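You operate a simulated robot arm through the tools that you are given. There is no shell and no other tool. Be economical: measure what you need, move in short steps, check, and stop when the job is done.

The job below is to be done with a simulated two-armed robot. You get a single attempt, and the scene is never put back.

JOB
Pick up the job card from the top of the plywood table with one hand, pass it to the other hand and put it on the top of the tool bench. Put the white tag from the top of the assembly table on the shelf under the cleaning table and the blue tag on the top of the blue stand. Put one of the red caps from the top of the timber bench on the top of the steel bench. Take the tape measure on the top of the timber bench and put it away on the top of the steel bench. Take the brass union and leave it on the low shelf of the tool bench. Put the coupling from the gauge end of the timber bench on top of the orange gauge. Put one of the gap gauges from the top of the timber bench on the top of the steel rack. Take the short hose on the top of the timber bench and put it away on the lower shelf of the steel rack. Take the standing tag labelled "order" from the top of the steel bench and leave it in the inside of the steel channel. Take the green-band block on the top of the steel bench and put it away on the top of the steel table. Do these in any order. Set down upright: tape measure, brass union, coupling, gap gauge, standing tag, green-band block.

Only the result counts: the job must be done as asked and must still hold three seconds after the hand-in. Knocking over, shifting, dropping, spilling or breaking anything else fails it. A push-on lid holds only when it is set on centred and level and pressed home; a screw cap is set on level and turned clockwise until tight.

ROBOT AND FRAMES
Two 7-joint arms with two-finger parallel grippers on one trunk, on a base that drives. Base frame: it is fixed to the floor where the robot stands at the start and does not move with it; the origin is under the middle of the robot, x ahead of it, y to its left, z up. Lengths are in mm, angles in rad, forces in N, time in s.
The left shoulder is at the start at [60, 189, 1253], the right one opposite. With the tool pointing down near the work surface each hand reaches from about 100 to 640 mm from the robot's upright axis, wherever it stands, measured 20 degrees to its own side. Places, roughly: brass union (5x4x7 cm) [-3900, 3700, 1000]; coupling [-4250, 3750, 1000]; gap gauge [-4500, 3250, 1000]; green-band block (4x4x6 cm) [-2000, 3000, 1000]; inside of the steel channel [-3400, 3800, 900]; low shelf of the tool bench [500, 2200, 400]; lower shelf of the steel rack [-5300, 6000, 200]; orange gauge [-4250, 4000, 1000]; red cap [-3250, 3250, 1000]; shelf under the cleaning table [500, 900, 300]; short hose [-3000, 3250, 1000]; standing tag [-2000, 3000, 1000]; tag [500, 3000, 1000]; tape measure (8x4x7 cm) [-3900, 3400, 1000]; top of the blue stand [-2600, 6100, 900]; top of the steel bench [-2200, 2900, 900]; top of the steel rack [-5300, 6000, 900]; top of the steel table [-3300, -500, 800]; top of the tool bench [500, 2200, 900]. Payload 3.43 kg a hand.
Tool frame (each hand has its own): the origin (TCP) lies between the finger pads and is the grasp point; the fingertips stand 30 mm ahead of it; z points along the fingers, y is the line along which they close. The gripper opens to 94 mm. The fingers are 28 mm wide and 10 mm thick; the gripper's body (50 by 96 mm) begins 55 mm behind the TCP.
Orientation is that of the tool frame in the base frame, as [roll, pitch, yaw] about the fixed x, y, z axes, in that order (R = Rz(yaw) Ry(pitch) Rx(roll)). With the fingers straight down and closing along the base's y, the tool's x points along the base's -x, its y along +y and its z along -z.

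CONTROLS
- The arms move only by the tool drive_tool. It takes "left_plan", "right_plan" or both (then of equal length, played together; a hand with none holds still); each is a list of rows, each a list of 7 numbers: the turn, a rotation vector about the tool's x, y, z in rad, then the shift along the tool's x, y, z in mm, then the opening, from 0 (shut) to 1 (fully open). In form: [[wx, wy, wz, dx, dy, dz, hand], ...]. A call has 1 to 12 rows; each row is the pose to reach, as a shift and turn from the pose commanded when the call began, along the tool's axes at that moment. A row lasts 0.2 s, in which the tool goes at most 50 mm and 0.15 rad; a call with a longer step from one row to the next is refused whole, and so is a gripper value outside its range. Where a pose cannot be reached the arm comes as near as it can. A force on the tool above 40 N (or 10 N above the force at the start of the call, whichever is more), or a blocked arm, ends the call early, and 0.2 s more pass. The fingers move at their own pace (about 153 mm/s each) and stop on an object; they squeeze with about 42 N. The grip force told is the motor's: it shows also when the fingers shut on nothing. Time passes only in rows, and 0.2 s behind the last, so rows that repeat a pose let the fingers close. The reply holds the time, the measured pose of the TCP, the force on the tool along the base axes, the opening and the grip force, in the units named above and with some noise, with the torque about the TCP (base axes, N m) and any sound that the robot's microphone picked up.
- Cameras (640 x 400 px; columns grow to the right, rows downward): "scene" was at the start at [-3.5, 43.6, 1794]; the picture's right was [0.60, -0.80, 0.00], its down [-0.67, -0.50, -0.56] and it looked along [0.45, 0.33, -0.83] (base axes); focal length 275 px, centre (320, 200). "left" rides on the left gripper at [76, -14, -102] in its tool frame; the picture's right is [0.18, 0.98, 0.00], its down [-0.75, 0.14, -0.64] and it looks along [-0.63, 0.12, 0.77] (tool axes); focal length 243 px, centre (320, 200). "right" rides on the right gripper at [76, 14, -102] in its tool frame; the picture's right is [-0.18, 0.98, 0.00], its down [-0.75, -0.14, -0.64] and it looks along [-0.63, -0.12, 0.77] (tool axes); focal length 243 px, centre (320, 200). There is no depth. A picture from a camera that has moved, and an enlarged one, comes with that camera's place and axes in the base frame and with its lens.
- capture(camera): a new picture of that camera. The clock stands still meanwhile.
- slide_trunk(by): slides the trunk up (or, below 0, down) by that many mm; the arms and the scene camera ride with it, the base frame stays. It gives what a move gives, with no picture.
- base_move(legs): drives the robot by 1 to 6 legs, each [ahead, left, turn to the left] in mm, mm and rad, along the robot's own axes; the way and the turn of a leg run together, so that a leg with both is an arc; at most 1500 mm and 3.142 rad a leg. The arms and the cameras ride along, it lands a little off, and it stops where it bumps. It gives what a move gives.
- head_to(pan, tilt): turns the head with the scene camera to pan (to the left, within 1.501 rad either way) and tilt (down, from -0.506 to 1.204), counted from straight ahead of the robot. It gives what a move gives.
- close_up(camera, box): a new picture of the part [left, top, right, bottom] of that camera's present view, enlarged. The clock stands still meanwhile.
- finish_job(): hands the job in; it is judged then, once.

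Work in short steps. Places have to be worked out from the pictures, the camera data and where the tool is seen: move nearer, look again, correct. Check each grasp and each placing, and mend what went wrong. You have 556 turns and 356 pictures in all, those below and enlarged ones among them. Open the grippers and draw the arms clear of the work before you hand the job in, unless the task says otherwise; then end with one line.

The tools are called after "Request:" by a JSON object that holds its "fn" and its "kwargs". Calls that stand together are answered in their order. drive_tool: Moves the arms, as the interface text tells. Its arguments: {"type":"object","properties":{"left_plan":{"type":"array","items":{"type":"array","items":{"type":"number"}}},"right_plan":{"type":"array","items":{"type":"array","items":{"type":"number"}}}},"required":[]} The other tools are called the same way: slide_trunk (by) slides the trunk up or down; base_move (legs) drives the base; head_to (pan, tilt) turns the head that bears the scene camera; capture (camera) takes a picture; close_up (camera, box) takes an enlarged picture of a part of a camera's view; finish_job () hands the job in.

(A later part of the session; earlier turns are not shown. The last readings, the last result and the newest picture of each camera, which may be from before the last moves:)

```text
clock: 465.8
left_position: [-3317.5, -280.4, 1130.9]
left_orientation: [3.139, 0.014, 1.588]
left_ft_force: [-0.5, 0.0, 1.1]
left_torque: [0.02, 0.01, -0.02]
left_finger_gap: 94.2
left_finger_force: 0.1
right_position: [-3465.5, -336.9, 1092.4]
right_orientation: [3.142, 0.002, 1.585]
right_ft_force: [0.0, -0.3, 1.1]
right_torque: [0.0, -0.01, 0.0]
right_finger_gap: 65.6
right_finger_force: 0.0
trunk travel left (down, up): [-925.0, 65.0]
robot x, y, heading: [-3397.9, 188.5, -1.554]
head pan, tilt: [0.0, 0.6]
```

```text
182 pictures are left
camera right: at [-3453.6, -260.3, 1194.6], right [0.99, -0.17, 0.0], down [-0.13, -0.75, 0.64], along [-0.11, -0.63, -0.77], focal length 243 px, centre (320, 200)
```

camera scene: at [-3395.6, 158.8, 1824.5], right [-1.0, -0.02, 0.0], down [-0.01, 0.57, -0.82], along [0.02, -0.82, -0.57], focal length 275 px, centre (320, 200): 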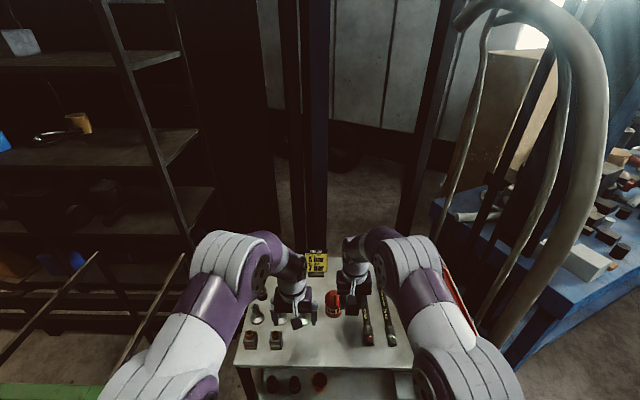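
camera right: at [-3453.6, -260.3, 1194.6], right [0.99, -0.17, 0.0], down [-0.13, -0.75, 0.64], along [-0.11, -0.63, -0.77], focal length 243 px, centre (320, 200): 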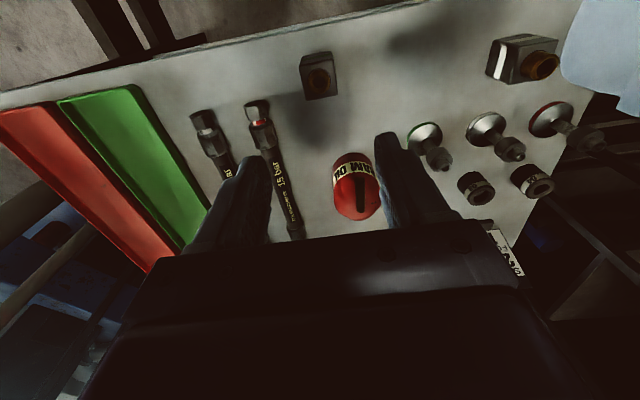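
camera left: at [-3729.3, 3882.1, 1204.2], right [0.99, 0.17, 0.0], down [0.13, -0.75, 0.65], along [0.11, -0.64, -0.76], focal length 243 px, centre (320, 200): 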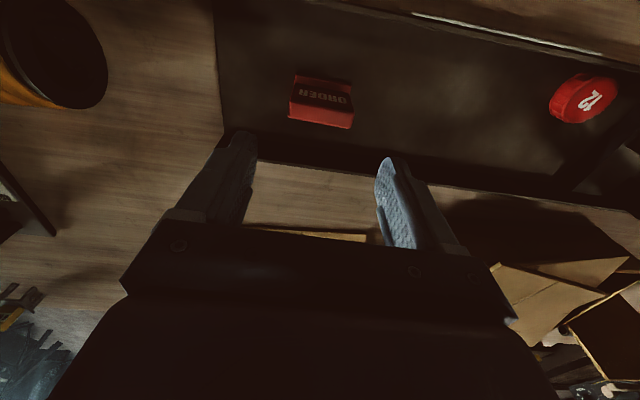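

The block stands upright on the steel table. Now back up the alley, turn round, and approach the timber bench from the south.

Request:
{"fn": "drive_tool", "kwargs": {"right_plan": [[0, 0, 0, 45, 0, -10, 1], [0, 0, 0, 90, 0, -20, 1], [0, 0, 0, 135, 0, -30, 1], [0, 0, 0, 170, -30, -30, 1], [0, 0, 0, 180, -60, -30, 1]], "left_plan": [[0, 0, 0, 40, 0, 0, 1], [0, 0, 0, 80, 0, 0, 1], [0, 0, 0, 110, 10, 0, 1], [0, 0, 0, 110, 30, 0, 1], [0, 0, 0, 110, 50, 0, 1]]}}

Request:
{"fn": "base_move", "kwargs": {"legs": [[-1300, 0, -0.015], [0, 0, 3.14], [1000, 0, 0]]}}

Request:
{"fn": "capture", "kwargs": {"camera": "scene"}}

```text
clock: 467.0
left_position: [-3269.9, -173.1, 1127.4]
left_orientation: [3.14, 0.017, 1.589]
left_ft_force: [-0.3, 0.2, -0.3]
left_torque: [0.01, 0.0, -0.02]
left_finger_gap: 94.0
left_finger_force: 0.0
right_position: [-3530.7, -160.3, 1120.9]
right_orientation: [-3.14, 0.003, 1.585]
right_ft_force: [0.3, -0.6, -0.5]
right_torque: [0.01, -0.01, 0.01]
right_finger_gap: 94.0
right_finger_force: 0.0
trunk travel left (down, up): [-925.0, 65.0]
robot x, y, heading: [-3393.4, 189.8, -1.551]
head pan, tilt: [0.0, 0.6]
```

```text
clock: 485.8
left_position: [-3519.7, 2890.3, 1128.1]
left_orientation: [3.14, 0.017, -1.595]
left_ft_force: [0.3, 0.7, 0.0]
left_torque: [0.0, -0.01, 0.01]
left_finger_gap: 93.8
left_finger_force: 0.0
right_position: [-3260.5, 2867.4, 1119.7]
right_orientation: [3.14, 0.001, -1.597]
right_ft_force: [-0.2, 0.1, -0.2]
right_torque: [0.0, 0.03, 0.02]
right_finger_gap: 94.0
right_finger_force: 0.1
trunk travel left (down, up): [-925.0, 65.0]
robot x, y, heading: [-3411.3, 2521.2, 1.55]
head pan, tilt: [0.0, 0.6]
```

```text
181 pictures are left
camera scene: at [-3409.4, 2551.8, 1824.6], right [1.0, -0.02, 0.0], down [-0.01, -0.56, -0.83], along [0.02, 0.83, -0.56], focal length 275 px, centre (320, 200)
```

scene: 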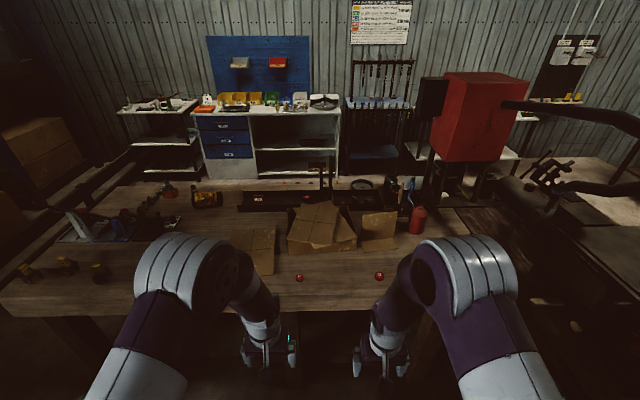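

I see two red caps at the bench's south edge. Enlarge.

Request:
{"fn": "close_up", "kwargs": {"camera": "scene", "box": [240, 200, 480, 320]}}

Request:
{"fn": "capture", "kwargs": {"camera": "right"}}

```text
2.67 times, centred on (360, 260) of scene
camera zoom: at [-3409.4, 2551.8, 1824.6], right [1.0, -0.02, 0.0], down [-0.01, -0.56, -0.83], along [0.02, 0.83, -0.56], focal length 733 px, centre (213, 40)
```

zoom: 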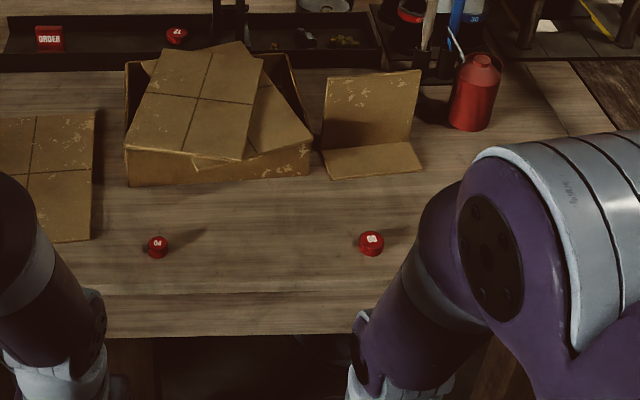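

```text
179 pictures are left
camera right: at [-3277.9, 2791.0, 1223.1], right [-0.98, 0.21, 0.0], down [0.16, 0.75, 0.64], along [0.14, 0.63, -0.77], focal length 243 px, centre (320, 200)
```

right: 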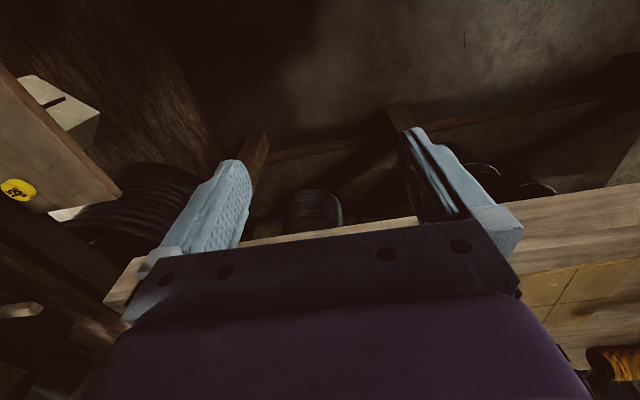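

Cap A at ≈[-3473,3294]. I position the robot so the right hand takes this cap and the left the tape measure (≈[-3900,3400]).

Request:
{"fn": "base_move", "kwargs": {"legs": [[0, 250, 0.02], [290, 0, 0]]}}

Request:
{"fn": "capture", "kwargs": {"camera": "right"}}

Request:
{"fn": "capture", "kwargs": {"camera": "left"}}

```text
clock: 489.1
left_position: [-3759.9, 3175.6, 1129.3]
left_orientation: [3.141, 0.015, -1.591]
left_ft_force: [0.0, -0.9, 0.4]
left_torque: [0.01, 0.02, 0.01]
left_finger_gap: 93.8
left_finger_force: 0.0
right_position: [-3499.5, 3152.9, 1121.6]
right_orientation: [-3.14, 0.003, -1.591]
right_ft_force: [-0.2, 0.4, 0.1]
right_torque: [0.02, -0.02, 0.02]
right_finger_gap: 94.0
right_finger_force: 0.1
trunk travel left (down, up): [-925.0, 65.0]
robot x, y, heading: [-3645.8, 2807.4, 1.554]
head pan, tilt: [0.0, 0.6]
```

```text
178 pictures are left
camera right: at [-3515.7, 3076.4, 1223.4], right [-0.98, 0.21, 0.0], down [0.16, 0.75, 0.64], along [0.13, 0.63, -0.76], focal length 243 px, centre (320, 200)
```

right: 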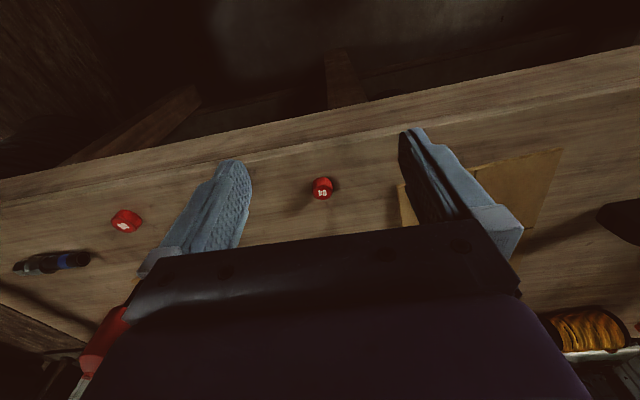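

```text
177 pictures are left
camera left: at [-3747.1, 3098.0, 1229.3], right [-0.99, -0.16, 0.0], down [-0.12, 0.75, 0.65], along [-0.11, 0.65, -0.76], focal length 243 px, centre (320, 200)
```

left: 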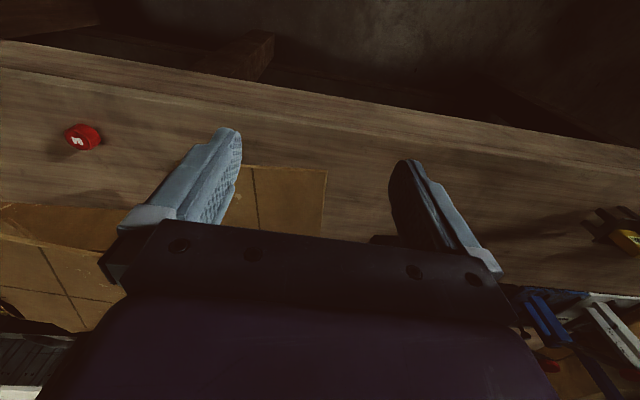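

Both cameras put cap A at ≈[-3480,3279]. The right hand goes over it.

Request:
{"fn": "drive_tool", "kwargs": {"right_plan": [[0, 0, 0, -42, -6, 10, 1], [0, 0, 0, -84, -12, 25, 1], [0, 0, 0, -126, -17, 40, 0.8], [0, 0, 0, -126, -17, 80, 0.8]]}}

Request:
{"fn": "capture", "kwargs": {"camera": "right"}}

```text
clock: 490.1
left_position: [-3759.0, 3177.4, 1127.8]
left_orientation: [3.139, 0.014, -1.592]
left_ft_force: [-0.1, 0.0, 0.7]
left_torque: [-0.01, -0.01, 0.0]
left_finger_gap: 94.1
left_finger_force: 0.0
right_position: [-3480.4, 3279.4, 1038.0]
right_orientation: [-3.141, 0.001, -1.593]
right_ft_force: [0.0, -0.9, 0.5]
right_torque: [0.0, 0.01, -0.01]
right_finger_gap: 75.6
right_finger_force: 0.1
trunk travel left (down, up): [-925.0, 65.0]
robot x, y, heading: [-3646.5, 2807.9, 1.554]
head pan, tilt: [0.0, 0.6]
```

```text
176 pictures are left
camera right: at [-3497.3, 3203.4, 1140.9], right [-0.98, 0.21, 0.0], down [0.16, 0.75, 0.64], along [0.13, 0.63, -0.77], focal length 243 px, centre (320, 200)
```

right: 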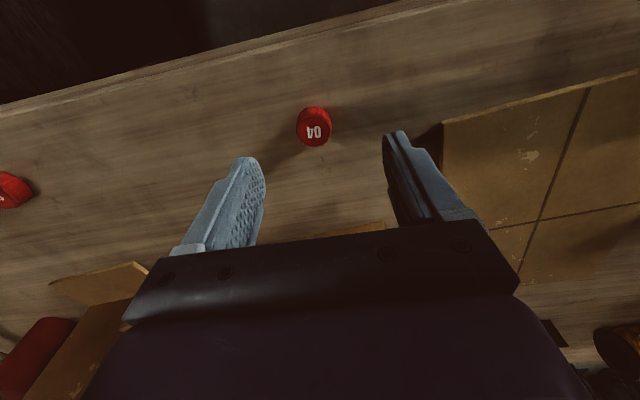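

Centred. Descend and close.

Request:
{"fn": "drive_tool", "kwargs": {"right_plan": [[0, 0, 0, 0, -2, 25, 0.8], [0, 0, 0, 0, -2, 50, 0.8], [0, 0, 0, 0, -2, 64, 0.8], [0, 0, 0, 0, -2, 64, 0], [0, 0, 0, 0, -2, 64, 0], [0, 0, 0, 0, -2, 64, 0]]}}

Request:
{"fn": "capture", "kwargs": {"camera": "right"}}

```text
clock: 491.5
left_position: [-3759.7, 3176.6, 1127.8]
left_orientation: [3.139, 0.013, -1.59]
left_ft_force: [1.0, -0.5, -0.2]
left_torque: [-0.02, 0.01, -0.05]
left_finger_gap: 94.5
left_finger_force: 0.1
right_position: [-3477.0, 3280.5, 976.7]
right_orientation: [-3.142, 0.002, -1.593]
right_ft_force: [0.4, -0.1, 0.2]
right_torque: [-0.01, 0.0, 0.03]
right_finger_gap: 25.4
right_finger_force: 42.1
trunk travel left (down, up): [-925.0, 65.0]
robot x, y, heading: [-3648.4, 2807.7, 1.548]
head pan, tilt: [0.0, 0.6]
```

```text
175 pictures are left
camera right: at [-3494.3, 3203.9, 1078.7], right [-0.98, 0.21, 0.0], down [0.16, 0.75, 0.64], along [0.13, 0.63, -0.77], focal length 243 px, centre (320, 200)
```

right: 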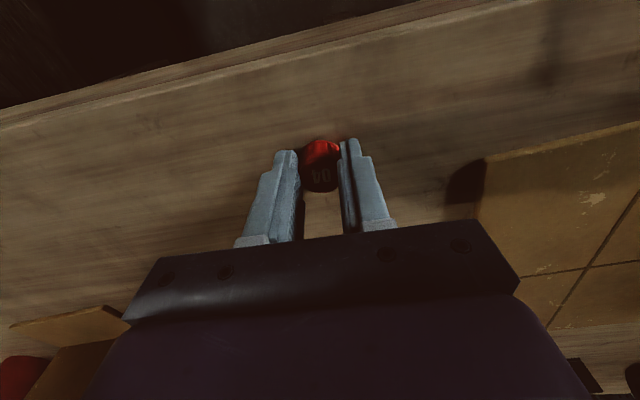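

Cap held. Lift it, then shift the base left for the tape measure and bring the left hand over it.

Request:
{"fn": "drive_tool", "kwargs": {"right_plan": [[0, 0, 0, 0, 0, -45, 0], [0, 0, 0, 0, 0, -90, 0], [0, 0, 0, 30, 0, -125, 0], [0, 0, 0, 70, 0, -140, 0], [0, 0, 0, 110, 0, -145, 0]]}}

Request:
{"fn": "base_move", "kwargs": {"legs": [[0, 90, 0.02], [25, 0, 0]]}}

Request:
{"fn": "drive_tool", "kwargs": {"left_plan": [[0, 0, 0, -45, 5, 0, 1], [0, 0, 0, -90, 10, 0, 1], [0, 0, 0, -120, 20, 0, 1]]}}

Request:
{"fn": "capture", "kwargs": {"camera": "left"}}

```text
clock: 492.7
left_position: [-3758.1, 3174.6, 1128.8]
left_orientation: [3.139, 0.015, -1.59]
left_ft_force: [0.3, 0.1, -0.2]
left_torque: [0.02, 0.02, 0.0]
left_finger_gap: 94.4
left_finger_force: 0.2
right_position: [-3477.4, 3167.0, 1121.4]
right_orientation: [-3.141, 0.003, -1.594]
right_ft_force: [0.0, -0.6, 1.2]
right_torque: [0.04, 0.03, -0.02]
right_finger_gap: 25.3
right_finger_force: 42.1
trunk travel left (down, up): [-925.0, 65.0]
robot x, y, heading: [-3646.4, 2809.9, 1.552]
head pan, tilt: [0.0, 0.6]
```

```text
clock: 494.2
left_position: [-3856.4, 3195.3, 1130.4]
left_orientation: [3.138, 0.021, -1.576]
left_ft_force: [0.4, -1.0, -0.4]
left_torque: [0.01, 0.03, 0.0]
left_finger_gap: 94.1
left_finger_force: 0.1
right_position: [-3576.1, 3192.0, 1123.4]
right_orientation: [3.142, 0.006, -1.576]
right_ft_force: [-0.1, -1.7, 0.3]
right_torque: [0.05, 0.06, -0.01]
right_finger_gap: 25.0
right_finger_force: 41.6
trunk travel left (down, up): [-925.0, 65.0]
robot x, y, heading: [-3739.4, 2833.6, 1.567]
head pan, tilt: [0.0, 0.6]
```

```text
clock: 495.1
left_position: [-3873.9, 3322.4, 1128.6]
left_orientation: [3.139, 0.015, -1.577]
left_ft_force: [0.6, -0.2, 0.3]
left_torque: [-0.02, 0.03, 0.03]
left_finger_gap: 94.0
left_finger_force: 0.1
right_position: [-3576.0, 3197.9, 1122.1]
right_orientation: [3.141, 0.001, -1.579]
right_ft_force: [-0.2, -1.0, -0.3]
right_torque: [-0.01, -0.04, 0.0]
right_finger_gap: 25.8
right_finger_force: 42.3
trunk travel left (down, up): [-925.0, 65.0]
robot x, y, heading: [-3740.1, 2831.8, 1.568]
head pan, tilt: [0.0, 0.6]
```

```text
174 pictures are left
camera left: at [-3862.0, 3245.3, 1229.4], right [-0.98, -0.18, 0.0], down [-0.14, 0.75, 0.65], along [-0.12, 0.64, -0.76], focal length 243 px, centre (320, 200)
```

left: 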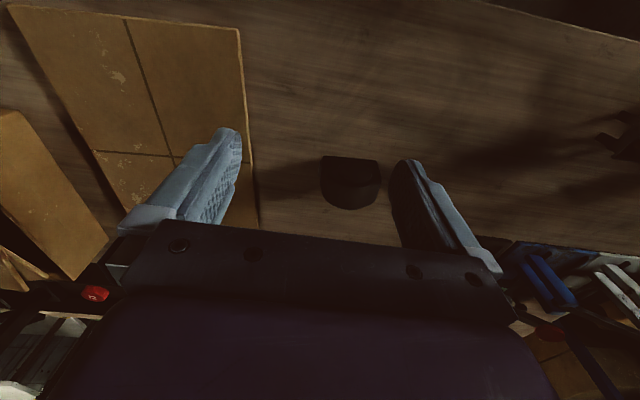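

The tape measure stands at ≈[-3933,3427], 80 mm wide in x, 40 thick in y. I turn the left hand a quarter so it closes along y.

Request:
{"fn": "drive_tool", "kwargs": {"left_plan": [[0, 0, 0.143, 0, 0, 0, 1], [0, 0, 0.286, 0, 0, 0, 1], [0, 0, 0.429, 0, 0, 0, 1], [0, 0, 0.572, 0, 0, 0, 1], [0, 0, 0.714, 0, 0, 0, 1], [0, 0, 0.857, 0, 0, 0, 1], [0, 0, 1.0, 0, 0, 0, 1], [0, 0, 1.143, 0, 0, 0, 1], [0, 0, 1.286, 0, 0, 0, 1], [0, 0, 1.429, 0, 0, 0, 1], [0, 0, 1.565, 0, 0, 0, 1]]}}

Request:
{"fn": "drive_tool", "kwargs": {"left_plan": [[0, 0, 0, 20, 35, 0, 1], [0, 0, 0, 40, 70, 0, 1], [0, 0, 0, 58, 104, 0, 1], [0, 0, 0, 58, 104, 40, 1]]}}

Request:
{"fn": "capture", "kwargs": {"camera": "left"}}

```text
clock: 497.4
left_position: [-3878.5, 3320.2, 1129.7]
left_orientation: [3.128, -0.002, 3.139]
left_ft_force: [1.2, -1.2, 0.2]
left_torque: [-0.02, 0.02, -0.02]
left_finger_gap: 93.8
left_finger_force: 0.1
right_position: [-3577.5, 3197.1, 1121.6]
right_orientation: [3.141, 0.001, -1.579]
right_ft_force: [-0.4, -0.1, -0.3]
right_torque: [-0.01, 0.0, 0.03]
right_finger_gap: 25.4
right_finger_force: 41.9
trunk travel left (down, up): [-925.0, 65.0]
robot x, y, heading: [-3739.8, 2838.4, 1.563]
head pan, tilt: [0.0, 0.6]
```

```text
clock: 498.4
left_position: [-3940.8, 3427.0, 1089.6]
left_orientation: [3.128, -0.003, -3.138]
left_ft_force: [-0.2, 0.0, -0.2]
left_torque: [-0.02, -0.01, 0.03]
left_finger_gap: 94.1
left_finger_force: 0.0
right_position: [-3577.2, 3197.0, 1121.7]
right_orientation: [-3.141, 0.001, -1.579]
right_ft_force: [0.5, 0.0, 0.0]
right_torque: [-0.05, -0.02, 0.0]
right_finger_gap: 25.1
right_finger_force: 41.6
trunk travel left (down, up): [-925.0, 65.0]
robot x, y, heading: [-3740.6, 2838.0, 1.569]
head pan, tilt: [0.0, 0.6]
```

```text
173 pictures are left
camera left: at [-4017.8, 3410.7, 1192.0], right [-0.19, 0.98, 0.01], down [0.75, 0.13, 0.64], along [0.63, 0.13, -0.77], focal length 243 px, centre (320, 200)
```

left: 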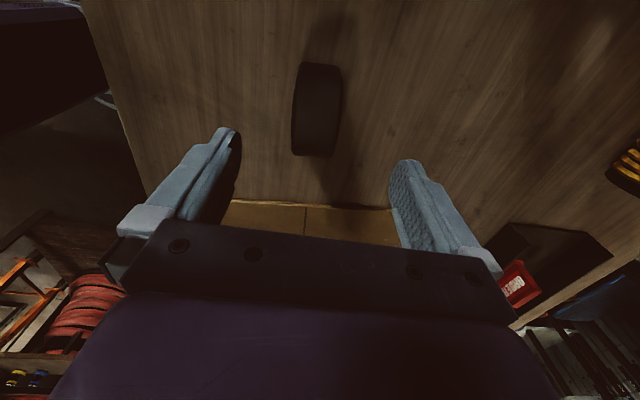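

Centred over the tape measure. Descend and close.

Request:
{"fn": "drive_tool", "kwargs": {"left_plan": [[0, 0, 0, 0, -3, 40, 1], [0, 0, 0, 0, -3, 80, 1], [0, 0, 0, 0, -3, 105, 1], [0, 0, 0, 0, -3, 113, 1], [0, 0, 0, 0, -3, 113, 0], [0, 0, 0, 0, -3, 113, 0], [0, 0, 0, 0, -3, 113, 0]]}}

Request:
{"fn": "capture", "kwargs": {"camera": "left"}}

```text
clock: 500.1
left_position: [-3938.8, 3421.8, 978.8]
left_orientation: [3.126, -0.001, -3.139]
left_ft_force: [0.0, 1.8, 1.6]
left_torque: [-0.03, -0.07, 0.07]
left_finger_gap: 42.1
left_finger_force: 42.7
right_position: [-3577.4, 3196.8, 1122.0]
right_orientation: [-3.141, 0.0, -1.579]
right_ft_force: [-0.1, -0.3, -0.2]
right_torque: [0.01, 0.01, 0.04]
right_finger_gap: 25.5
right_finger_force: 41.9
trunk travel left (down, up): [-925.0, 65.0]
robot x, y, heading: [-3739.5, 2836.6, 1.57]
head pan, tilt: [0.0, 0.6]
```

```text
172 pictures are left
camera left: at [-4015.0, 3408.1, 1079.3], right [-0.19, 0.98, 0.01], down [0.75, 0.13, 0.64], along [0.63, 0.13, -0.77], focal length 243 px, centre (320, 200)
```

left: 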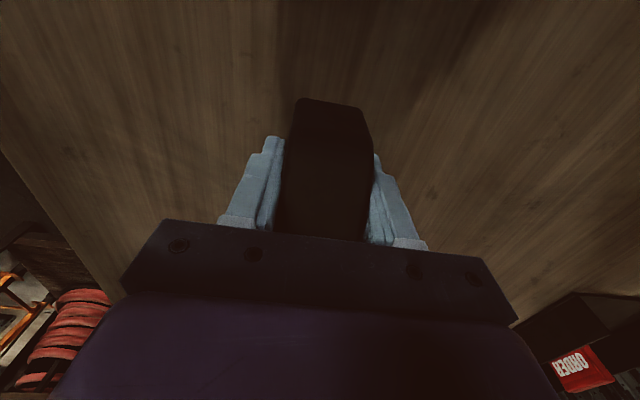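

Tape gripped (42 mm). Lift, retract, back off and turn to face the steel bench's west side.

Request:
{"fn": "drive_tool", "kwargs": {"left_plan": [[0, 0, 0, 0, 0, -45, 0], [0, 0, 0, 0, 0, -90, 0], [0, 0, 0, 0, -10, -130, 0], [0, 0, 0, -10, -50, -145, 0], [0, 0, 0, -20, -95, -145, 0], [0, 0, 0, -30, -140, -145, 0], [0, 0, 0, -40, -180, -145, 0]]}}

Request:
{"fn": "base_move", "kwargs": {"legs": [[-150, 0, 0], [0, 0, -1.57], [300, 0, 0]]}}

Request:
{"fn": "capture", "kwargs": {"camera": "scene"}}

```text
clock: 501.6
left_position: [-3895.5, 3237.5, 1122.1]
left_orientation: [3.126, -0.002, -3.141]
left_ft_force: [0.8, -0.9, -2.5]
left_torque: [0.04, 0.02, -0.03]
left_finger_gap: 41.9
left_finger_force: 42.0
right_position: [-3576.6, 3195.5, 1122.2]
right_orientation: [-3.141, 0.003, -1.577]
right_ft_force: [-0.1, -0.5, -0.5]
right_torque: [-0.03, 0.01, 0.01]
right_finger_gap: 25.1
right_finger_force: 42.0
trunk travel left (down, up): [-925.0, 65.0]
robot x, y, heading: [-3742.7, 2835.0, 1.569]
head pan, tilt: [0.0, 0.6]
```

```text
clock: 508.5
left_position: [-3037.5, 2834.2, 1121.7]
left_orientation: [3.126, -0.004, 1.558]
left_ft_force: [-0.3, 0.2, -2.7]
left_torque: [0.03, -0.02, -0.02]
left_finger_gap: 42.3
left_finger_force: 42.4
right_position: [-3084.0, 2516.5, 1122.9]
right_orientation: [3.141, 0.001, 3.12]
right_ft_force: [-0.3, -0.2, -0.4]
right_torque: [0.0, -0.02, -0.02]
right_finger_gap: 25.4
right_finger_force: 42.1
trunk travel left (down, up): [-925.0, 65.0]
robot x, y, heading: [-3438.9, 2682.2, -0.022]
head pan, tilt: [0.0, 0.6]
```

```text
171 pictures are left
camera scene: at [-3417.0, 2683.8, 1824.6], right [-0.02, -1.0, 0.0], down [-0.56, 0.01, -0.83], along [0.83, -0.01, -0.56], focal length 275 px, centre (320, 200)
```

scene: 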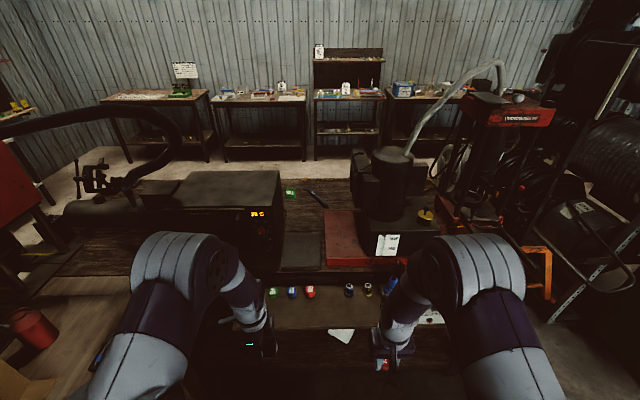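

Enlarge the near part of the steel bench.

Request:
{"fn": "close_up", "kwargs": {"camera": "scene", "box": [220, 170, 460, 360]}}

```text
2.11 times, centred on (340, 265) of scene
camera zoom: at [-3417.0, 2683.8, 1824.6], right [-0.02, -1.0, 0.0], down [-0.56, 0.01, -0.83], along [0.83, -0.01, -0.56], focal length 579 px, centre (278, 63)
```

zoom: 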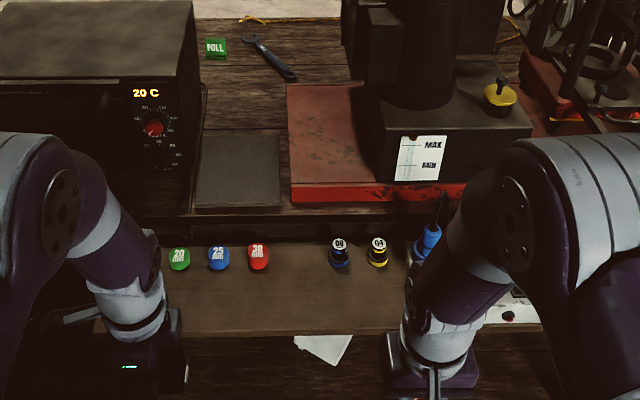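

The west side is cluttered, so I'll put these on the free east strip instead. I drive back round: west, north, then east along the aisle.

Request:
{"fn": "base_move", "kwargs": {"legs": [[0, 0, 0.022], [-1500, 0, 0], [-230, 0, 0], [0, 1100, 0], [0, 1050, 0]]}}

```text
clock: 527.4
left_position: [-4595.1, 4954.2, 1122.5]
left_orientation: [3.129, 0.0, 1.528]
left_ft_force: [0.4, 0.2, -2.9]
left_torque: [-0.01, 0.01, -0.01]
left_finger_gap: 41.8
left_finger_force: 41.7
right_position: [-4651.6, 4637.0, 1121.7]
right_orientation: [-3.141, 0.002, 3.091]
right_ft_force: [0.8, -0.9, 0.4]
right_torque: [-0.04, 0.02, -0.01]
right_finger_gap: 25.2
right_finger_force: 41.2
trunk travel left (down, up): [-925.0, 65.0]
robot x, y, heading: [-5006.7, 4812.3, -0.044]
head pan, tilt: [0.0, 0.6]
```

Drive east along the aisle, then south to the steel bench's east side and turn to it.

Request:
{"fn": "base_move", "kwargs": {"legs": [[0, 0, 0.044], [1500, 0, 0], [1400, 0, 0], [900, 0, 0]]}}

Request:
{"fn": "base_move", "kwargs": {"legs": [[0, -1000, 0], [0, -900, 0], [0, 0, 3.14]]}}

Request:
{"fn": "head_to", "kwargs": {"pan": 0, "tilt": 0.7}}

Request:
{"fn": "capture", "kwargs": {"camera": "scene"}}

```text
clock: 546.0
left_position: [-817.1, 4937.3, 1121.7]
left_orientation: [3.128, -0.001, 1.56]
left_ft_force: [-0.6, -0.5, -2.6]
left_torque: [0.01, 0.01, 0.01]
left_finger_gap: 42.0
left_finger_force: 42.5
right_position: [-862.7, 4618.2, 1122.5]
right_orientation: [-3.141, 0.003, 3.122]
right_ft_force: [-0.2, 1.5, 0.3]
right_torque: [-0.02, 0.01, 0.01]
right_finger_gap: 25.2
right_finger_force: 42.1
trunk travel left (down, up): [-925.0, 65.0]
robot x, y, heading: [-1222.6, 4781.4, -0.014]
head pan, tilt: [0.0, 0.6]
```

```text
clock: 563.2
left_position: [-1693.4, 2688.6, 1120.7]
left_orientation: [3.129, -0.003, -1.536]
left_ft_force: [-1.0, 0.5, -2.5]
left_torque: [0.01, -0.01, 0.02]
left_finger_gap: 42.1
left_finger_force: 42.0
right_position: [-1660.6, 3007.7, 1122.1]
right_orientation: [-3.141, -0.001, 0.024]
right_ft_force: [-0.5, -0.1, 1.4]
right_torque: [0.03, 0.01, 0.0]
right_finger_gap: 25.1
right_finger_force: 42.2
trunk travel left (down, up): [-925.0, 65.0]
robot x, y, heading: [-1292.7, 2860.0, -3.107]
head pan, tilt: [0.0, 0.6]
```

```text
clock: 563.9
left_position: [-1693.2, 2688.3, 1121.1]
left_orientation: [3.127, -0.003, -1.535]
left_ft_force: [0.1, 0.3, -3.2]
left_torque: [0.0, -0.04, -0.01]
left_finger_gap: 42.0
left_finger_force: 42.5
right_position: [-1661.0, 3008.0, 1121.3]
right_orientation: [3.14, 0.002, 0.027]
right_ft_force: [0.2, -0.1, -0.2]
right_torque: [0.0, 0.01, -0.01]
right_finger_gap: 25.2
right_finger_force: 42.1
trunk travel left (down, up): [-925.0, 65.0]
robot x, y, heading: [-1297.2, 2857.2, -3.115]
head pan, tilt: [0.0, 0.7]
```

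```text
169 pictures are left
camera scene: at [-1320.3, 2858.1, 1816.0], right [-0.03, 1.0, 0.0], down [0.64, 0.02, -0.77], along [-0.76, -0.02, -0.64], focal length 275 px, centre (320, 200)
```

scene: 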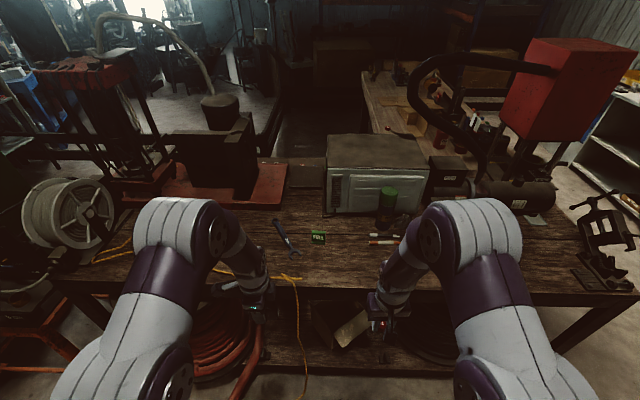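

I move to face the free strip: tape target ≈[-1990,2920], cap ≈[-1990,3200].

Request:
{"fn": "base_move", "kwargs": {"legs": [[0, -215, -0.027], [190, 0, 0]]}}

Request:
{"fn": "drive_tool", "kwargs": {"right_plan": [[0, 0, 0, -35, 0, 0, 0], [0, 0, 0, -70, 0, 0, 0], [0, 0, 0, -105, 0, 0, 0], [0, 0, 0, -135, 0, 20, 0], [0, 0, 0, -135, 0, 60, 0]], "left_plan": [[0, 0, 0, 0, 35, 0, 0], [0, 0, 0, 0, 70, 0, 0], [0, 0, 0, 0, 100, 0, 0], [0, 0, 0, 0, 110, 20, 0], [0, 0, 0, 0, 110, 60, 0]]}}

Request:
{"fn": "capture", "kwargs": {"camera": "right"}}

Request:
{"fn": "capture", "kwargs": {"camera": "left"}}

```text
clock: 566.6
left_position: [-1882.3, 2908.3, 1122.6]
left_orientation: [3.125, 0.001, -1.566]
left_ft_force: [0.3, -0.2, -3.0]
left_torque: [0.0, 0.04, 0.03]
left_finger_gap: 42.4
left_finger_force: 42.1
right_position: [-1841.3, 3227.6, 1121.1]
right_orientation: [-3.141, 0.002, -0.005]
right_ft_force: [0.1, -0.2, -0.6]
right_torque: [0.02, 0.01, -0.01]
right_finger_gap: 25.4
right_finger_force: 42.4
trunk travel left (down, up): [-925.0, 65.0]
robot x, y, heading: [-1482.9, 3068.0, -3.146]
head pan, tilt: [0.0, 0.7]
```

```text
clock: 567.9
left_position: [-1996.1, 2910.5, 1063.0]
left_orientation: [3.128, -0.002, -1.565]
left_ft_force: [-0.9, 0.6, -2.9]
left_torque: [0.0, 0.0, 0.0]
left_finger_gap: 41.9
left_finger_force: 42.1
right_position: [-1980.5, 3227.0, 1064.4]
right_orientation: [-3.141, 0.0, -0.004]
right_ft_force: [0.7, 0.5, 0.0]
right_torque: [-0.02, -0.02, 0.01]
right_finger_gap: 25.5
right_finger_force: 42.6
trunk travel left (down, up): [-925.0, 65.0]
robot x, y, heading: [-1479.8, 3068.5, -3.144]
head pan, tilt: [0.0, 0.7]
```

```text
168 pictures are left
camera right: at [-1904.5, 3212.5, 1166.3], right [-0.19, -0.98, 0.0], down [-0.75, 0.14, 0.64], along [-0.63, 0.12, -0.77], focal length 243 px, centre (320, 200)
```

right: 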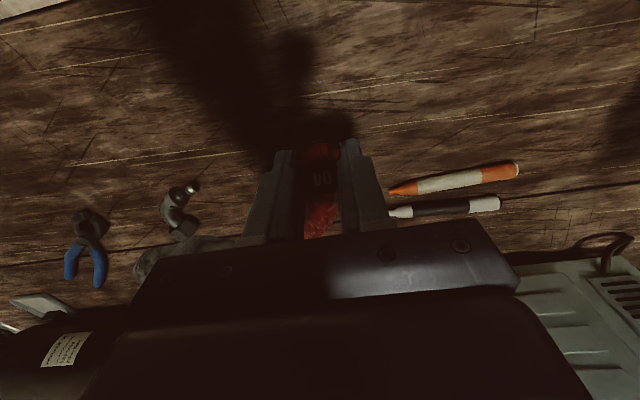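

```text
167 pictures are left
camera left: at [-1981.2, 2834.9, 1164.9], right [-0.98, -0.19, 0.01], down [-0.14, 0.75, 0.64], along [-0.13, 0.63, -0.77], focal length 243 px, centre (320, 200)
```

left: 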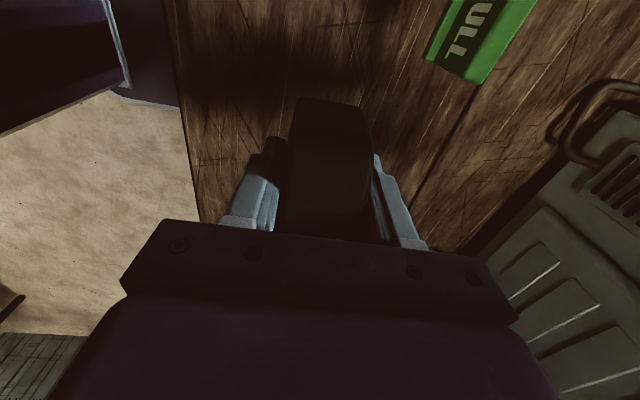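

Both landing spots are clear. Lower both hands together near contact.

Request:
{"fn": "drive_tool", "kwargs": {"right_plan": [[0, 0, 0, 0, 0, 40, 0], [0, 0, 0, 0, 0, 70, 0], [0, 0, 0, 0, 0, 79, 0], [0, 0, 0, 0, 0, 82, 0]], "left_plan": [[0, 0, 0, 0, 0, 40, 0], [0, 0, 0, 0, 0, 66, 0], [0, 0, 0, 0, 0, 74, 0], [0, 0, 0, 0, 0, 77, 0]]}}

```text
clock: 568.9
left_position: [-1996.8, 2908.1, 984.6]
left_orientation: [3.129, -0.003, -1.565]
left_ft_force: [-1.2, 0.8, -3.0]
left_torque: [0.01, -0.03, 0.02]
left_finger_gap: 42.0
left_finger_force: 42.5
right_position: [-1980.5, 3228.8, 978.6]
right_orientation: [-3.141, 0.002, -0.004]
right_ft_force: [0.5, 0.6, 0.0]
right_torque: [0.05, 0.01, 0.01]
right_finger_gap: 25.5
right_finger_force: 42.4
trunk travel left (down, up): [-925.0, 65.0]
robot x, y, heading: [-1484.4, 3066.6, -3.131]
head pan, tilt: [0.0, 0.7]
```

Request:
{"fn": "drive_tool", "kwargs": {"left_plan": [[0, 0, 0, 0, 0, 2, 0], [0, 0, 0, 0, 0, 4, 0], [0, 0, 0, 0, 0, 6, 0], [0, 0, 0, 0, 0, 8, 0]], "right_plan": [[0, 0, 0, 0, 0, 1, 0], [0, 0, 0, 0, 0, 2, 0], [0, 0, 0, 0, 0, 3, 0], [0, 0, 0, 0, 0, 4, 0]]}}

```text
clock: 569.9
left_position: [-1996.9, 2907.6, 978.3]
left_orientation: [3.128, -0.001, -1.565]
left_ft_force: [-0.4, 0.4, -2.8]
left_torque: [-0.05, -0.01, 0.01]
left_finger_gap: 42.1
left_finger_force: 42.2
right_position: [-1980.5, 3228.6, 975.6]
right_orientation: [-3.141, 0.001, -0.003]
right_ft_force: [0.1, -0.4, -0.1]
right_torque: [0.01, 0.01, 0.03]
right_finger_gap: 25.2
right_finger_force: 41.7
trunk travel left (down, up): [-925.0, 65.0]
robot x, y, heading: [-1484.2, 3067.3, -3.144]
head pan, tilt: [0.0, 0.7]
```

Request:
{"fn": "drive_tool", "kwargs": {"left_plan": [[0, 0, 0, 0, 0, 1.5, 0], [0, 0, 0, 0, 0, 3, 0], [0, 0, 0, 0, 0, 4.5, 0], [0, 0, 0, 0, 0, 6, 0]], "right_plan": [[0, 0, 0, 0, 0, 1.5, 0], [0, 0, 0, 0, 0, 3, 0], [0, 0, 0, 0, 0, 4, 0], [0, 0, 0, 0, 0, 5, 0]]}}

```text
clock: 570.8
left_position: [-1996.8, 2908.9, 977.8]
left_orientation: [3.115, -0.002, -1.566]
left_ft_force: [4.9, -0.1, 17.9]
left_torque: [-0.05, -0.6, -0.01]
left_finger_gap: 42.0
left_finger_force: 41.8
right_position: [-1977.8, 3228.9, 975.0]
right_orientation: [-3.141, 0.008, -0.004]
right_ft_force: [2.5, 0.1, 12.0]
right_torque: [0.05, -0.1, -0.01]
right_finger_gap: 25.4
right_finger_force: 42.2
trunk travel left (down, up): [-925.0, 65.0]
robot x, y, heading: [-1480.3, 3068.1, -3.142]
head pan, tilt: [0.0, 0.7]
stopped in row 4 (left hand): the force on the tool passed its limit (the readings are from after the stop); the commanded pose is now the measured one
```

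Both touch. Ease up slightly, open both, and rise.

Request:
{"fn": "drive_tool", "kwargs": {"left_plan": [[0, 0, 0, 0, 0, -2, 0], [0, 0, 0, 0, 0, -2, 0.7], [0, 0, 0, 0, 0, -2, 0.85], [0, 0, 0, 0, 0, -40, 0.85], [0, 0, 0, 0, 0, -85, 0.85], [0, 0, 0, 0, 0, -130, 0.85]], "right_plan": [[0, 0, 0, 0, 0, -1, 0], [0, 0, 0, 0, 0, -1, 0.5], [0, 0, 0, 0, 0, -1, 0.7], [0, 0, 0, 0, 0, -40, 0.7], [0, 0, 0, 0, 0, -85, 0.7], [0, 0, 0, 0, 0, -130, 0.7]]}}

Request:
{"fn": "capture", "kwargs": {"camera": "left"}}

Request:
{"fn": "capture", "kwargs": {"camera": "right"}}

```text
clock: 572.2
left_position: [-1991.2, 2907.6, 1105.0]
left_orientation: [3.117, -0.002, -1.565]
left_ft_force: [-0.7, 0.6, 0.1]
left_torque: [0.01, -0.01, 0.0]
left_finger_gap: 79.8
left_finger_force: 0.1
right_position: [-1975.9, 3230.7, 1104.0]
right_orientation: [-3.141, 0.007, -0.004]
right_ft_force: [-0.2, -0.1, 0.6]
right_torque: [0.03, 0.02, 0.02]
right_finger_gap: 65.7
right_finger_force: 0.1
trunk travel left (down, up): [-925.0, 65.0]
robot x, y, heading: [-1481.4, 3068.0, -3.142]
head pan, tilt: [0.0, 0.7]
```

```text
166 pictures are left
camera left: at [-1976.4, 2832.8, 1207.3], right [-0.98, -0.19, 0.02], down [-0.13, 0.75, 0.64], along [-0.14, 0.63, -0.76], focal length 243 px, centre (320, 200)
```

left: 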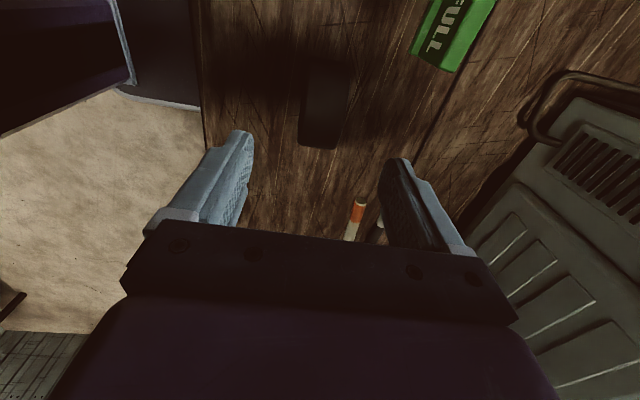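

```text
165 pictures are left
camera right: at [-1900.6, 3216.0, 1206.9], right [-0.19, -0.98, 0.0], down [-0.75, 0.14, 0.65], along [-0.64, 0.12, -0.76], focal length 243 px, centre (320, 200)
```

right: 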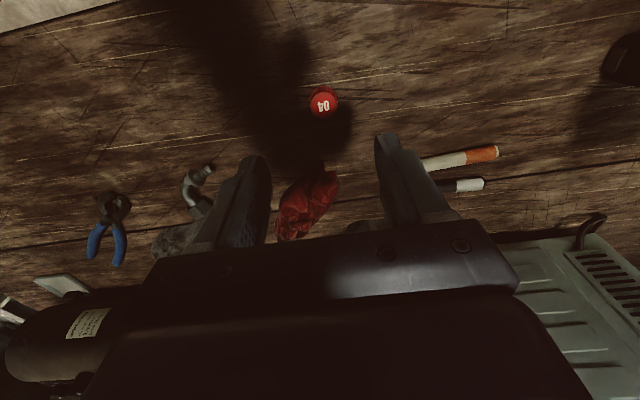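

Tape and cap stand fine. Two things remain: the gap gauge and the hose. I drive back: north, west, then south round the bench, turning the left hand back meanwhile.

Request:
{"fn": "base_move", "kwargs": {"legs": [[-300, 0, 0], [0, -900, 0], [0, -850, 0], [1400, 0, 0], [1300, 0, 0], [1250, 0, 0]]}}

Request:
{"fn": "drive_tool", "kwargs": {"left_plan": [[0, 0, -0.143, 0, 0, -10, 1], [0, 0, -0.286, 0, 0, -20, 1], [0, 0, -0.429, 0, 0, -20, 1], [0, 0, -0.572, 0, 0, -20, 1], [0, 0, -0.714, 0, 0, -20, 1], [0, 0, -0.857, 0, 0, -20, 1], [0, 0, -1.0, 0, 0, -20, 1], [0, 0, -1.143, 0, 0, -20, 1], [0, 0, -1.286, 0, 0, -20, 1], [0, 0, -1.429, 0, 0, -20, 1], [0, 0, -1.571, 0, 0, -20, 1]]}}

```text
clock: 601.4
left_position: [-5683.5, 4734.8, 1104.2]
left_orientation: [3.119, -0.002, -1.591]
left_ft_force: [-0.1, 0.2, -1.1]
left_torque: [-0.03, 0.01, -0.03]
left_finger_gap: 80.0
left_finger_force: 0.1
right_position: [-5658.0, 5057.5, 1104.2]
right_orientation: [-3.141, 0.005, -0.027]
right_ft_force: [-0.8, 0.7, -0.1]
right_torque: [0.0, 0.01, 0.04]
right_finger_gap: 65.9
right_finger_force: 0.1
trunk travel left (down, up): [-925.0, 65.0]
robot x, y, heading: [-5162.8, 4884.3, 3.12]
head pan, tilt: [0.0, 0.7]
```

```text
clock: 603.8
left_position: [-5683.6, 4734.4, 1124.1]
left_orientation: [3.139, 0.022, -0.016]
left_ft_force: [0.2, -0.1, 0.0]
left_torque: [0.01, 0.02, 0.01]
left_finger_gap: 94.0
left_finger_force: 0.1
right_position: [-5658.6, 5056.3, 1104.4]
right_orientation: [3.141, 0.006, -0.027]
right_ft_force: [0.7, 0.0, 0.1]
right_torque: [-0.02, -0.02, -0.03]
right_finger_gap: 65.9
right_finger_force: 0.1
trunk travel left (down, up): [-925.0, 65.0]
robot x, y, heading: [-5161.7, 4879.1, 3.12]
head pan, tilt: [0.0, 0.7]
```

Retract the arms a little, drive south round the bench end, turn to face it, and go to the gap gauges.

Request:
{"fn": "drive_tool", "kwargs": {"left_plan": [[0, 0, 0, 45, 0, 0, 1], [0, 0, 0, 90, 0, 0, 1], [0, 0, 0, 130, 0, 0, 1]], "right_plan": [[0, 0, 0, 45, 0, -10, 1], [0, 0, 0, 90, 0, -20, 1], [0, 0, 0, 130, 0, -20, 1]]}}

Request:
{"fn": "base_move", "kwargs": {"legs": [[0, 1100, 0.02], [0, 1000, 0], [0, 0, -1.57], [0, -800, 0]]}}

Request:
{"fn": "capture", "kwargs": {"camera": "scene"}}

```text
clock: 604.6
left_position: [-5550.4, 4731.4, 1119.3]
left_orientation: [3.139, 0.024, -0.02]
left_ft_force: [0.0, -1.3, 0.0]
left_torque: [0.01, -0.02, -0.02]
left_finger_gap: 94.2
left_finger_force: 0.0
right_position: [-5526.5, 5054.8, 1123.2]
right_orientation: [-3.141, 0.007, -0.028]
right_ft_force: [0.0, 0.6, 0.7]
right_torque: [0.01, 0.01, 0.01]
right_finger_gap: 93.9
right_finger_force: 0.1
trunk travel left (down, up): [-925.0, 65.0]
robot x, y, heading: [-5166.7, 4883.1, 3.113]
head pan, tilt: [0.0, 0.7]
```

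```text
clock: 622.8
left_position: [-4585.8, 3132.8, 1119.6]
left_orientation: [-3.141, 0.021, -1.525]
left_ft_force: [0.2, 0.9, -0.2]
left_torque: [0.03, -0.02, 0.0]
left_finger_gap: 94.0
left_finger_force: 0.0
right_position: [-4260.3, 3128.4, 1122.5]
right_orientation: [-3.141, 0.005, -1.534]
right_ft_force: [-0.3, 0.2, 0.3]
right_torque: [0.01, 0.0, 0.03]
right_finger_gap: 93.7
right_finger_force: 0.1
trunk travel left (down, up): [-925.0, 65.0]
robot x, y, heading: [-4408.5, 2757.8, 1.609]
head pan, tilt: [0.0, 0.7]
```

```text
164 pictures are left
camera scene: at [-4411.5, 2782.5, 1816.0], right [1.0, 0.04, 0.0], down [0.03, -0.64, -0.76], along [-0.03, 0.76, -0.64], focal length 275 px, centre (320, 200)
```

scene: 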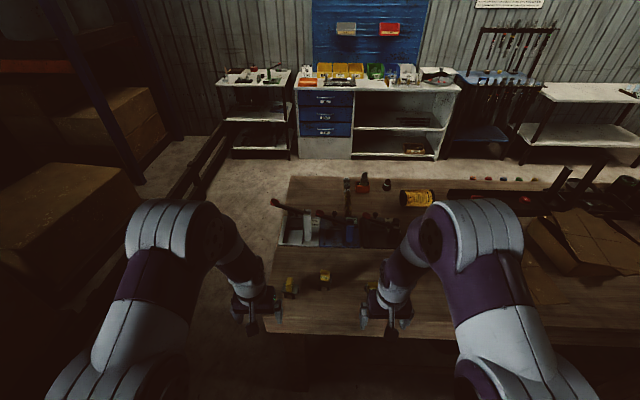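

Two gap gauges are visible. Enlarge.

Request:
{"fn": "close_up", "kwargs": {"camera": "scene", "box": [250, 220, 420, 330]}}

Request:
{"fn": "capture", "kwargs": {"camera": "right"}}

```text
3.64 times, centred on (335, 275) of scene
camera zoom: at [-4411.5, 2782.5, 1816.0], right [1.0, 0.04, 0.0], down [0.03, -0.64, -0.76], along [-0.03, 0.76, -0.64], focal length 1000 px, centre (266, -73)
```

zoom: 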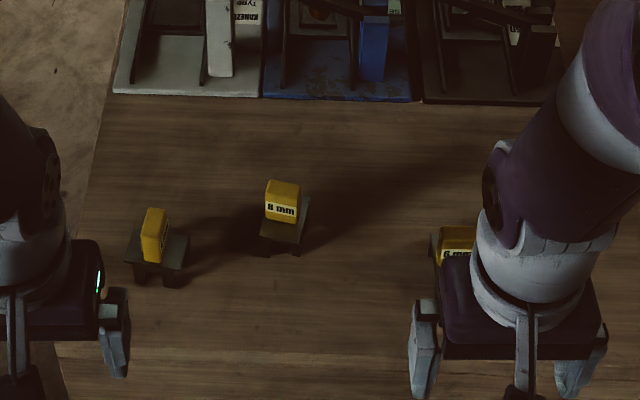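

```text
162 pictures are left
camera right: at [-4273.1, 3052.4, 1225.1], right [-0.99, 0.15, 0.0], down [0.11, 0.75, 0.65], along [0.1, 0.64, -0.76], focal length 243 px, centre (320, 200)
```

right: 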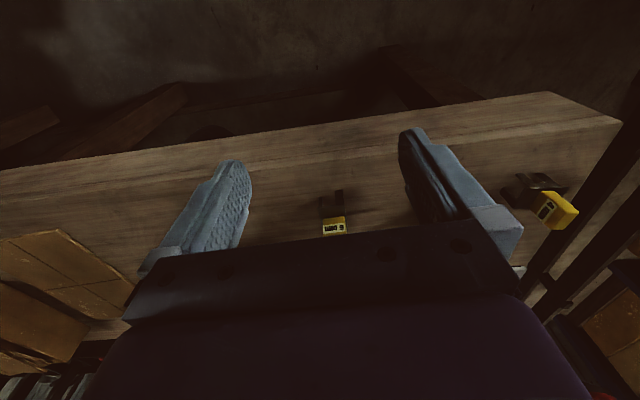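

I'll take the squarely standing 6 mm gauge (≈[-4253,3298]) with the left hand: shift the base right and bring the hand over it.

Request:
{"fn": "base_move", "kwargs": {"legs": [[0, 0, -0.038], [0, -320, 0]]}}

Request:
{"fn": "capture", "kwargs": {"camera": "left"}}

```text
clock: 625.3
left_position: [-4257.0, 3139.4, 1118.8]
left_orientation: [-3.141, 0.023, -1.561]
left_ft_force: [0.2, -0.8, -1.1]
left_torque: [0.03, -0.02, -0.02]
left_finger_gap: 93.9
left_finger_force: 0.0
right_position: [-3932.8, 3125.3, 1123.1]
right_orientation: [-3.139, 0.005, -1.569]
right_ft_force: [-0.1, -0.7, 0.2]
right_torque: [0.01, -0.01, -0.03]
right_finger_gap: 93.9
right_finger_force: 0.1
trunk travel left (down, up): [-925.0, 65.0]
robot x, y, heading: [-4091.8, 2759.9, 1.575]
head pan, tilt: [0.0, 0.7]
```

```text
161 pictures are left
camera left: at [-4242.2, 3062.6, 1219.6], right [-0.98, -0.19, 0.0], down [-0.15, 0.74, 0.66], along [-0.12, 0.65, -0.75], focal length 243 px, centre (320, 200)
```

left: 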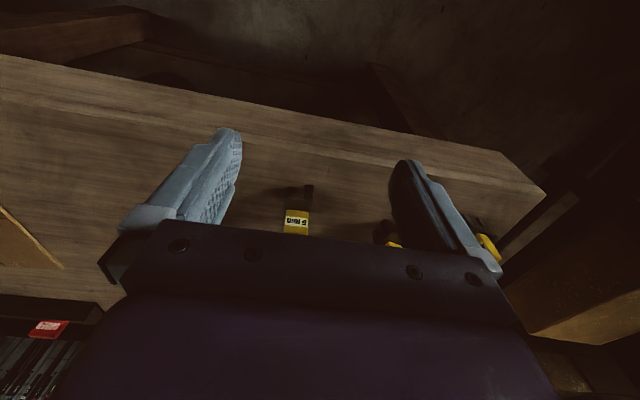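

Gauge at ≈[-4251,3298]. Move the left hand over it, levelling it.

Request:
{"fn": "drive_tool", "kwargs": {"left_plan": [[0, 0.01, 0, -40, -2, 0, 1], [0, 0.02, 0, -80, -4, 0, 1], [0, 0.022, 0, -120, -5, 10, 1], [0, 0.022, 0, -158, -6, 30, 0.8], [0, 0.022, 0, -158, -6, 65, 0.8]]}}

Request:
{"fn": "capture", "kwargs": {"camera": "left"}}

```text
clock: 626.5
left_position: [-4252.8, 3297.5, 1056.5]
left_orientation: [-3.14, 0.0, -1.561]
left_ft_force: [0.5, 0.8, 0.2]
left_torque: [0.02, 0.02, -0.02]
left_finger_gap: 75.5
left_finger_force: 0.1
right_position: [-3932.2, 3125.8, 1122.7]
right_orientation: [3.14, 0.004, -1.57]
right_ft_force: [-0.1, 0.8, 0.4]
right_torque: [-0.01, 0.01, 0.01]
right_finger_gap: 93.8
right_finger_force: 0.0
trunk travel left (down, up): [-925.0, 65.0]
robot x, y, heading: [-4091.5, 2755.2, 1.572]
head pan, tilt: [0.0, 0.7]
```

```text
160 pictures are left
camera left: at [-4238.3, 3222.8, 1159.1], right [-0.98, -0.19, 0.0], down [-0.15, 0.75, 0.64], along [-0.13, 0.63, -0.77], focal length 243 px, centre (320, 200)
```

left: 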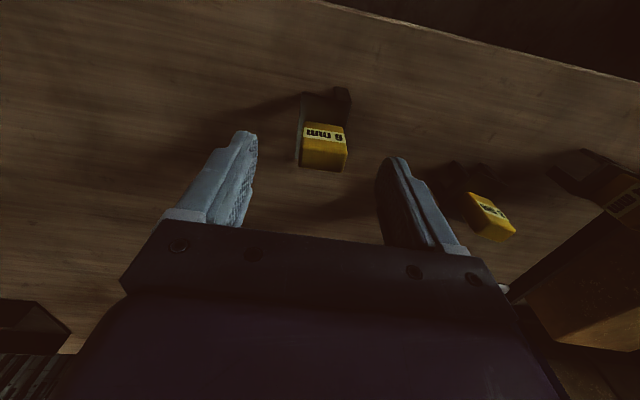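

Centre ≈[-4255,3299]. Descend to grip the yellow body and close.

Request:
{"fn": "drive_tool", "kwargs": {"left_plan": [[0, 0, 0, 0, 3, 25, 0.8], [0, 0, 0, 0, 3, 50, 0.8], [0, 0, 0, 0, 3, 74, 0.8], [0, 0, 0, 0, 3, 74, 0], [0, 0, 0, 0, 3, 74, 0], [0, 0, 0, 0, 3, 74, 0]]}}

Request:
{"fn": "capture", "kwargs": {"camera": "left"}}

```text
clock: 627.9
left_position: [-4254.5, 3299.2, 984.7]
left_orientation: [3.14, 0.001, -1.561]
left_ft_force: [0.2, 0.6, -0.9]
left_torque: [0.02, -0.06, -0.02]
left_finger_gap: 37.2
left_finger_force: 42.0
right_position: [-3930.8, 3125.8, 1123.9]
right_orientation: [-3.14, 0.006, -1.569]
right_ft_force: [-0.1, -0.2, 0.8]
right_torque: [0.01, 0.0, -0.02]
right_finger_gap: 94.0
right_finger_force: 0.0
trunk travel left (down, up): [-925.0, 65.0]
robot x, y, heading: [-4094.0, 2755.1, 1.577]
head pan, tilt: [0.0, 0.7]
```

```text
159 pictures are left
camera left: at [-4240.8, 3223.6, 1086.8], right [-0.98, -0.19, 0.0], down [-0.15, 0.75, 0.64], along [-0.13, 0.63, -0.77], focal length 243 px, centre (320, 200)
```

left: 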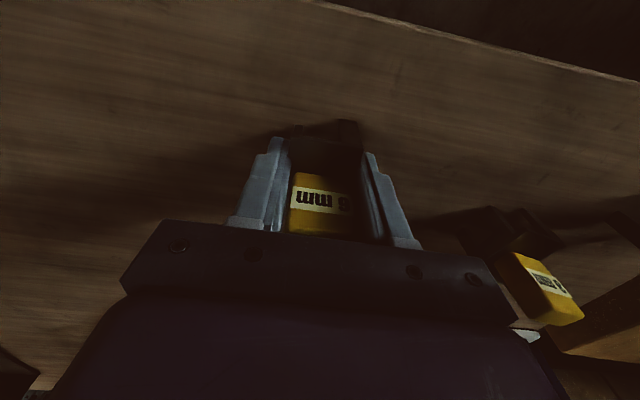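

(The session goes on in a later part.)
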